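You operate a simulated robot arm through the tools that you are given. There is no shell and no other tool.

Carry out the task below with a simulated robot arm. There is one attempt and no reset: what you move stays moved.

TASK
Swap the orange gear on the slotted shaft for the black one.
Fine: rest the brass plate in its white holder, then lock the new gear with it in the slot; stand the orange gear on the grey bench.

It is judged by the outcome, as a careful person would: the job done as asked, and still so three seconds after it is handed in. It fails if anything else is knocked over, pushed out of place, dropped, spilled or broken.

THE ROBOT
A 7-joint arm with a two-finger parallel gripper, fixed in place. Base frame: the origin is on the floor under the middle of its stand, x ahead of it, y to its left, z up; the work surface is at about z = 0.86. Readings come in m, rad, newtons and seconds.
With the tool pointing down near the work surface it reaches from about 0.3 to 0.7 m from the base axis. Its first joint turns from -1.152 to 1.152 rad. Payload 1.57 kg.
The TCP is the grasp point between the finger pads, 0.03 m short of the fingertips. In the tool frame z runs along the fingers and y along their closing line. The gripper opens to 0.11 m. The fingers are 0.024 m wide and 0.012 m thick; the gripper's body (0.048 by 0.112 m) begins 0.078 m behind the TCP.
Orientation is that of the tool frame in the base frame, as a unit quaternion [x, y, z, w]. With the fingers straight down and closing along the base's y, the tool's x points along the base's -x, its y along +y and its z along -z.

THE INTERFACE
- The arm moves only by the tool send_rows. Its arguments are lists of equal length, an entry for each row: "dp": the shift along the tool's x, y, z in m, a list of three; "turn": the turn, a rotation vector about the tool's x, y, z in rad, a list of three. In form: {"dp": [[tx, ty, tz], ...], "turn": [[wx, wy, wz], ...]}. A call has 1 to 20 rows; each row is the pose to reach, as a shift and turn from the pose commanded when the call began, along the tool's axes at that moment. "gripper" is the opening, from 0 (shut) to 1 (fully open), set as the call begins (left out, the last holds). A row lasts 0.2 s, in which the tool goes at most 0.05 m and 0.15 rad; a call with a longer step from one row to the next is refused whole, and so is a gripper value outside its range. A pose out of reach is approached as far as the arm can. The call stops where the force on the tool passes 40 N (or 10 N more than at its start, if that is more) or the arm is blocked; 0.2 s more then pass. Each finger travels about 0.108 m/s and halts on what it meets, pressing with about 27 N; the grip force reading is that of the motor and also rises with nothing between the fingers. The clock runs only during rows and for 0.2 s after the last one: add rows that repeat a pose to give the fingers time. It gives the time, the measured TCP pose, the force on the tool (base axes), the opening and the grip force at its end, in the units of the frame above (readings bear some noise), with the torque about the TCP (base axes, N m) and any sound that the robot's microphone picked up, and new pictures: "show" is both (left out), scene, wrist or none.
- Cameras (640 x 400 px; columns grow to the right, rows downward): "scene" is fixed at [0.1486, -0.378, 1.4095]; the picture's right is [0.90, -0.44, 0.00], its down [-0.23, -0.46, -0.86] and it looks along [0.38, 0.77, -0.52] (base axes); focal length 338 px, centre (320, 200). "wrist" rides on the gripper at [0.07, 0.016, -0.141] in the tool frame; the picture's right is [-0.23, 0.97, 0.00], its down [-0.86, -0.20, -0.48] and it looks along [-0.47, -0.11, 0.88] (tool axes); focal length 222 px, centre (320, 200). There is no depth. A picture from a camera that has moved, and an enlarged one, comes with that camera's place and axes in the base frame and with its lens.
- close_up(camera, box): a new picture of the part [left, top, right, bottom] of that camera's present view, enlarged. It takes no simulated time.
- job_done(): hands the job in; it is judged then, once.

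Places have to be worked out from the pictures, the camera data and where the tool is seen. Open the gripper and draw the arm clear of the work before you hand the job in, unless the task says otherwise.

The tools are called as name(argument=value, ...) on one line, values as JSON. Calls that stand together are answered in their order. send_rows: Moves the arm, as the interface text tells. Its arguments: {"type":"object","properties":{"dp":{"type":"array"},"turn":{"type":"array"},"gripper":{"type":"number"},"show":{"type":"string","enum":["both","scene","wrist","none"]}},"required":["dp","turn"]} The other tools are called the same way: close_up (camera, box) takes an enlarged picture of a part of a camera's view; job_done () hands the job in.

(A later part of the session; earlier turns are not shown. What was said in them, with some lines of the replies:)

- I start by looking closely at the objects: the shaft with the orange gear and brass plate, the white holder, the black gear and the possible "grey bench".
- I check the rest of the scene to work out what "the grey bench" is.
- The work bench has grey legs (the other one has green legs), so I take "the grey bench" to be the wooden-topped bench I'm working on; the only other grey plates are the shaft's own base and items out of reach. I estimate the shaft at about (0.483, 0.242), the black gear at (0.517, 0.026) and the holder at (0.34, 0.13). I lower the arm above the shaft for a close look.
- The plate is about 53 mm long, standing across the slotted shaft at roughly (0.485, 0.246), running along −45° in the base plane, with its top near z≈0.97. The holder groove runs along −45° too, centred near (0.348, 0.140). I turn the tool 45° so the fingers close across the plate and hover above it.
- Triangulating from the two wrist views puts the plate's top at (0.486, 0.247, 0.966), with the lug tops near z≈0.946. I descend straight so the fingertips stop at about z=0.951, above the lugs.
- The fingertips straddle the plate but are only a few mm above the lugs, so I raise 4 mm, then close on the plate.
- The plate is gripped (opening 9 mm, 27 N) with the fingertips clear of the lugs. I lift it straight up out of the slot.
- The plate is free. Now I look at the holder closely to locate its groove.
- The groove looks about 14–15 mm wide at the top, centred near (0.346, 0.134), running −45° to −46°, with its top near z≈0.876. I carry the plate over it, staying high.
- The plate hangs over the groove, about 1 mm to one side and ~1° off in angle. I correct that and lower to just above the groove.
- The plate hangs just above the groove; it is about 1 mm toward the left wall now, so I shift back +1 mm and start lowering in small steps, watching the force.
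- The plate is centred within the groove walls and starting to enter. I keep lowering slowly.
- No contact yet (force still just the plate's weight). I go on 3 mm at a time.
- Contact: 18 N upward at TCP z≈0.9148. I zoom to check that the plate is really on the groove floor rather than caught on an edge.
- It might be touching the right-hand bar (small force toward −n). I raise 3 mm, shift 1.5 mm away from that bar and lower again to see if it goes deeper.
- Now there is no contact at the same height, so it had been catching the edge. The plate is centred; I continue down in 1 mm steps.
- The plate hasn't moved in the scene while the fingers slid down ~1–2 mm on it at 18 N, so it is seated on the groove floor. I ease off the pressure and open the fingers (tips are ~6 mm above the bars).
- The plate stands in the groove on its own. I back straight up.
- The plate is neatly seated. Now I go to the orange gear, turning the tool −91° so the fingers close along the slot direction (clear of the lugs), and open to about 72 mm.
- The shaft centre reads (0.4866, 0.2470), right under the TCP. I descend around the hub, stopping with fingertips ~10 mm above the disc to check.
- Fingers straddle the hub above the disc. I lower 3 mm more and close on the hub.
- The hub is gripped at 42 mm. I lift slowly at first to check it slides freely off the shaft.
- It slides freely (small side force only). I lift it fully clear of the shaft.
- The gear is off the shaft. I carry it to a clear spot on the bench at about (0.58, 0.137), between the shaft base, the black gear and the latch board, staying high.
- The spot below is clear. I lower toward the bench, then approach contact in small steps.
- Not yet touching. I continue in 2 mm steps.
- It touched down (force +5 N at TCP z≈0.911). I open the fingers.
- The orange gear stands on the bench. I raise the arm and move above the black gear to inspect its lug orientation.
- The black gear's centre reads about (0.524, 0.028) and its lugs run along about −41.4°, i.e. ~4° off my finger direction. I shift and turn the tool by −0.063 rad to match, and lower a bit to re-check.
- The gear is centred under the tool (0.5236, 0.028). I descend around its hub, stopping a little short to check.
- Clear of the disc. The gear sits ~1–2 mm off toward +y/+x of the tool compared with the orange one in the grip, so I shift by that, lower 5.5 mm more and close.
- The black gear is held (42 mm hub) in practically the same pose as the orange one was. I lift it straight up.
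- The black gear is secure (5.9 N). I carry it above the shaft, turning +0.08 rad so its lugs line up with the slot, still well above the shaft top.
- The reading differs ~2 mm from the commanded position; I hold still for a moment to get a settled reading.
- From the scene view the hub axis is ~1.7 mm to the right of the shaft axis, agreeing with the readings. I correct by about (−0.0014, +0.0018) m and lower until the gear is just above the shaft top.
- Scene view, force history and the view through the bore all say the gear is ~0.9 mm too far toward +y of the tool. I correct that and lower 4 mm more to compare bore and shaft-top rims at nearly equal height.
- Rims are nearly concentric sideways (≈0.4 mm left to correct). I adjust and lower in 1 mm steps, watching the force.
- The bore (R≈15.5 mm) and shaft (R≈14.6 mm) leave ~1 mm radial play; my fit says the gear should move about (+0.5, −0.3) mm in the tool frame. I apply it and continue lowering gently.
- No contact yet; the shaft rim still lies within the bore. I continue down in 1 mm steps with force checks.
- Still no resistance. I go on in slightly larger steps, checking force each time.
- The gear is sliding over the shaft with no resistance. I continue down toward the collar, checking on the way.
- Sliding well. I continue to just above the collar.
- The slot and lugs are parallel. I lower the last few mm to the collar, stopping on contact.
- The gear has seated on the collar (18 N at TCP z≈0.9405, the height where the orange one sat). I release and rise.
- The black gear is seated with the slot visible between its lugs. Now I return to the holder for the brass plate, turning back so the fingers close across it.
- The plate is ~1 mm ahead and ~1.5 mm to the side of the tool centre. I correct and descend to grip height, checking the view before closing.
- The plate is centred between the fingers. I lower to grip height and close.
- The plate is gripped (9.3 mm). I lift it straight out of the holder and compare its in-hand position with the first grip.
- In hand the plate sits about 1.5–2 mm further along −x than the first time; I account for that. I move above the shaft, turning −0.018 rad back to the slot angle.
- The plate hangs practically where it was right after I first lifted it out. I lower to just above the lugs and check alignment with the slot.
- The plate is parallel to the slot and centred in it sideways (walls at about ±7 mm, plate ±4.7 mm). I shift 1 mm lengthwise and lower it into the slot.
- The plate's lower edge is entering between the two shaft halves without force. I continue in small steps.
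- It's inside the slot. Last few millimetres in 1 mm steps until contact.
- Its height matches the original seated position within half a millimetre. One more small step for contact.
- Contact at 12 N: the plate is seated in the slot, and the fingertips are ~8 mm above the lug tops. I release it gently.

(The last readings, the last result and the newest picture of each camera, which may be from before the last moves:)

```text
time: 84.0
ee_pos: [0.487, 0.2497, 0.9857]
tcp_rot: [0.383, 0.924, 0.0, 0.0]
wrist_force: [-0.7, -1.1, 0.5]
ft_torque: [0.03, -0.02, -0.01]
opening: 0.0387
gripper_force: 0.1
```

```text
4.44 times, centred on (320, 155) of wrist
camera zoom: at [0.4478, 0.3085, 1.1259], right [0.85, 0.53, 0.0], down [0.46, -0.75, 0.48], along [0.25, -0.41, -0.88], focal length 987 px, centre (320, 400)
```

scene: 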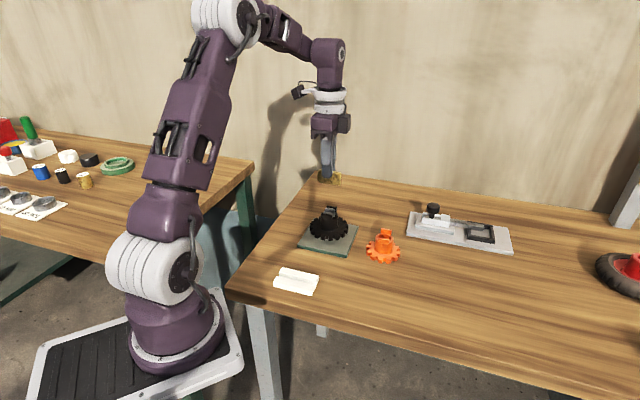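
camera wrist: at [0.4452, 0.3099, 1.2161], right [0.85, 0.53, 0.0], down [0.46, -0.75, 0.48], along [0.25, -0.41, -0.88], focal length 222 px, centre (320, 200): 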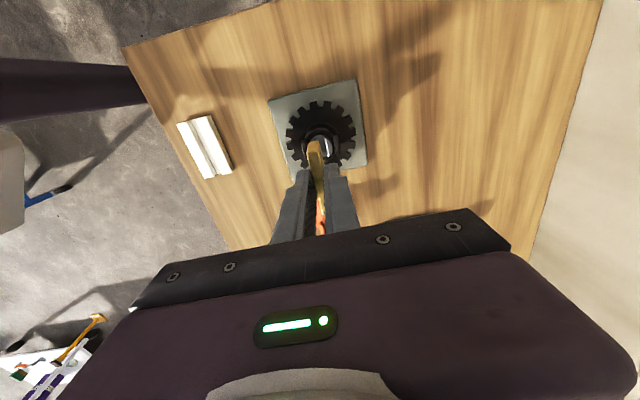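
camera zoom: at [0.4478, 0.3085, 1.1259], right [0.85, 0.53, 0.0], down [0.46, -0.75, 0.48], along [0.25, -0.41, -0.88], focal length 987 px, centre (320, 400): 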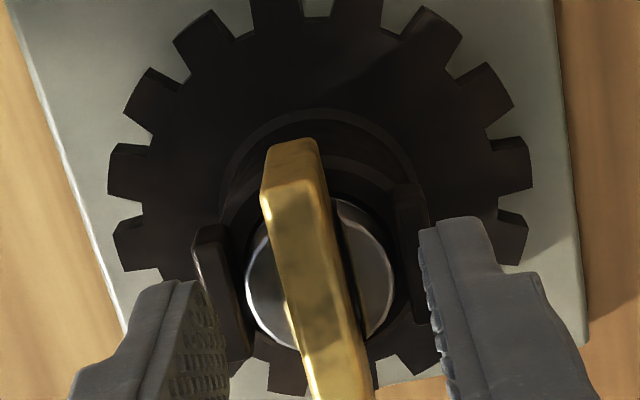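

The plate stays put in the slot. I raise the arm straight up and inspect.

send_rows(dp=[[0, 0, -0.01], [0, 0, -0.03], [0, 0, -0.07], [0, 0, -0.11], [0, 0, -0.13], [0, 0, -0.13]], turn=[[0, 0, 0], [0, 0, 0], [0, 0, 0], [0, 0, 0], [0, 0, 0], [0, 0, 0]], gripper=0.35)

close_up(camera="scene", box=[305, 185, 365, 255])

close_up(camera="wrist", box=[270, 80, 370, 190])

close_up(camera="scene", box=[260, 190, 420, 310])

```text
time: 85.4
ee_pos: [0.4861, 0.2477, 1.1158]
tcp_rot: [0.383, 0.924, -0.001, 0.0]
wrist_force: [-0.5, -0.1, -0.3]
ft_torque: [0.02, 0.03, -0.02]
opening: 0.0385
gripper_force: 0.0
camera wrist: at [0.4475, 0.3081, 1.2567], right [0.85, 0.53, 0.0], down [0.46, -0.75, 0.48], along [0.25, -0.41, -0.88], focal length 222 px, centre (320, 200)
```

scene: 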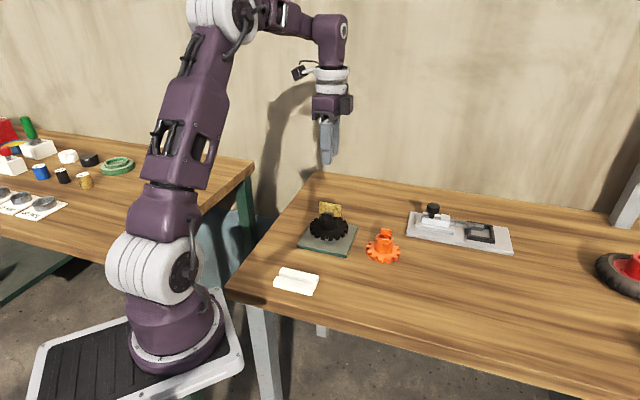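
wrist: 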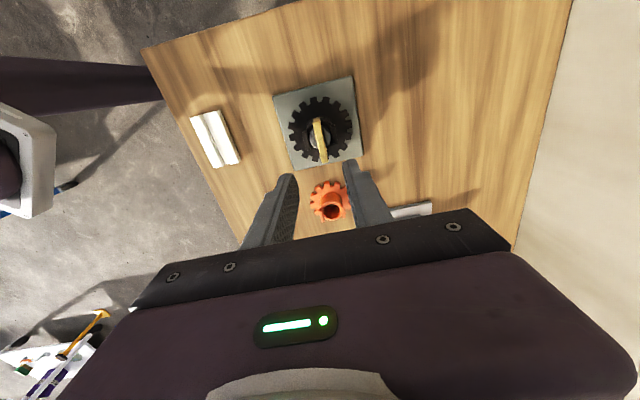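

```text
5.71 times, centred on (335, 220) of scene
camera zoom: at [0.1486, -0.378, 1.4095], right [0.9, -0.44, 0.0], down [-0.23, -0.46, -0.86], along [0.38, 0.77, -0.52], focal length 1933 px, centre (234, 86)
```

zoom: 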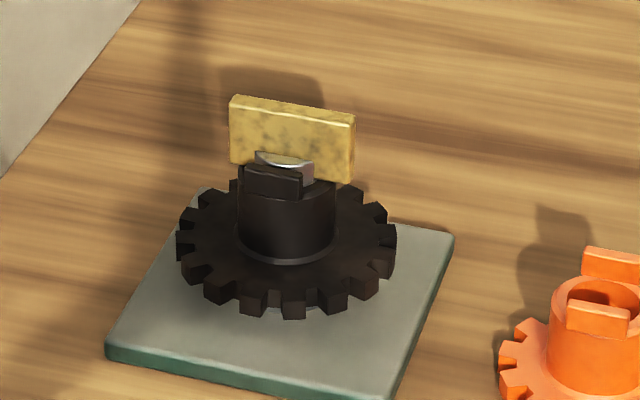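

```text
3.64 times, centred on (320, 135) of wrist
camera zoom: at [0.4475, 0.3081, 1.2567], right [0.85, 0.53, 0.0], down [0.46, -0.75, 0.48], along [0.25, -0.41, -0.88], focal length 808 px, centre (320, 436)
```

zoom: 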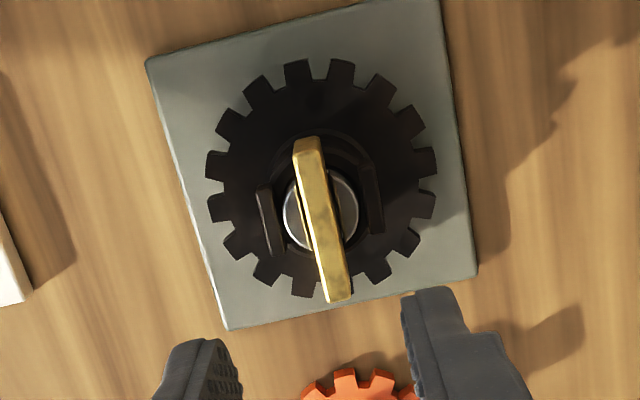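

```text
3.33 times, centred on (340, 250) of scene
camera zoom: at [0.1486, -0.378, 1.4095], right [0.9, -0.44, 0.0], down [-0.23, -0.46, -0.86], along [0.38, 0.77, -0.52], focal length 1128 px, centre (253, 33)
```

zoom: 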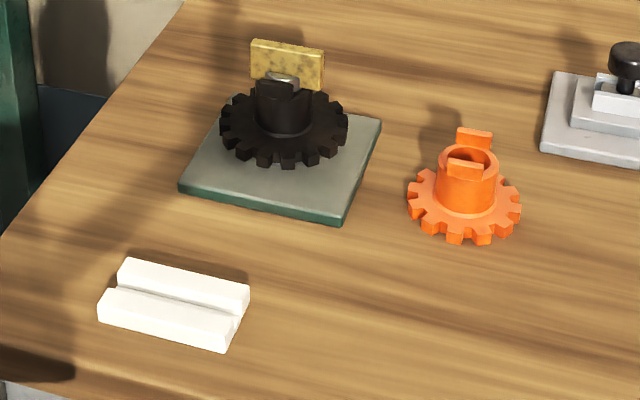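

All matches the original assembly: black gear on the shaft with the brass plate seated in the slot between its lugs, orange gear standing on the bench, holder in place. I draw the arm up and clear, open the gripper fully, and take a last look.

send_rows(dp=[[0, 0, -0.04], [0, 0, -0.07], [0.02, -0.03, -0.08], [0.04, -0.06, -0.08], [0.04, -0.06, -0.08], [0.04, -0.06, -0.08]], turn=[[0, 0, 0], [0, 0, 0], [0, 0, 0], [0, 0, 0], [0, 0, 0], [0, 0, 0]], gripper=1)

close_up(camera="scene", box=[260, 180, 440, 310])

```text
time: 86.8
ee_pos: [0.4184, 0.2346, 1.1934]
tcp_rot: [0.383, 0.924, 0.0, 0.001]
wrist_force: [-0.5, -0.5, 0.4]
ft_torque: [0.02, -0.01, 0.01]
opening: 0.1103
gripper_force: 0.1
camera wrist: at [0.378, 0.2947, 1.3355], right [0.85, 0.53, 0.0], down [0.46, -0.75, 0.48], along [0.25, -0.41, -0.88], focal length 222 px, centre (320, 200)
```

scene: 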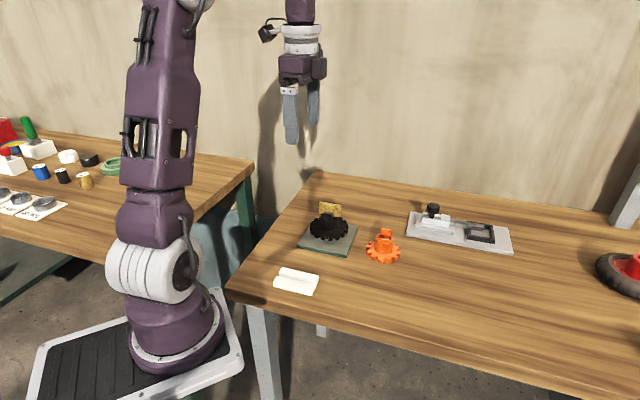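
wrist: 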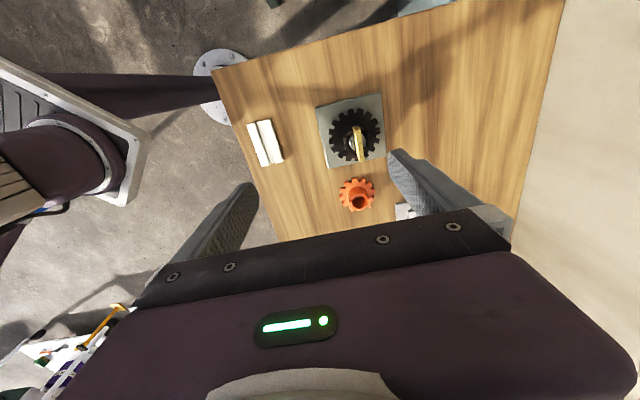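

```text
3.08 times, centred on (350, 245) of scene
camera zoom: at [0.1486, -0.378, 1.4095], right [0.9, -0.44, 0.0], down [-0.23, -0.46, -0.86], along [0.38, 0.77, -0.52], focal length 1041 px, centre (228, 62)
```

zoom: 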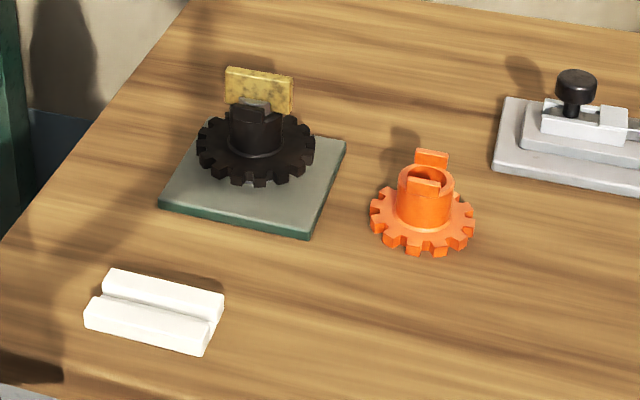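

The last pictures show the black gear on the shaft with the brass plate in its slot. The orange gear stands on the grey-legged bench, nothing else has moved, and the arm is clear with the gripper open, so I hand the job in.

job_done()

```text
The job is handed in.
```

The swap is done and handed in. The black gear is on the slotted shaft, locked by the brass plate in the slot. The orange gear stands upright on the bench.

- **Brass plate:** I lifted it out of the slot and rested it in the white holder. Once the black gear was on, I put it back in the slot. It sits at its original height, between the black gear's two lugs.
- **Black gear:** it slid down the shaft without resistance and rests on the collar where the orange gear sat, with its lugs lined up with the slot.
- **Orange gear:** it stands hub-up on the wooden bench top, clear of everything else.
- **Surroundings:** the last pictures show the holder, the shaft base and the latch board undisturbed. The gripper is open and the arm is clear.

I took "the grey bench" to mean the bench with grey legs that I was working on, because the other bench has green legs. The other grey surfaces were the shaft's own base, the latch board and a plate out of reach.
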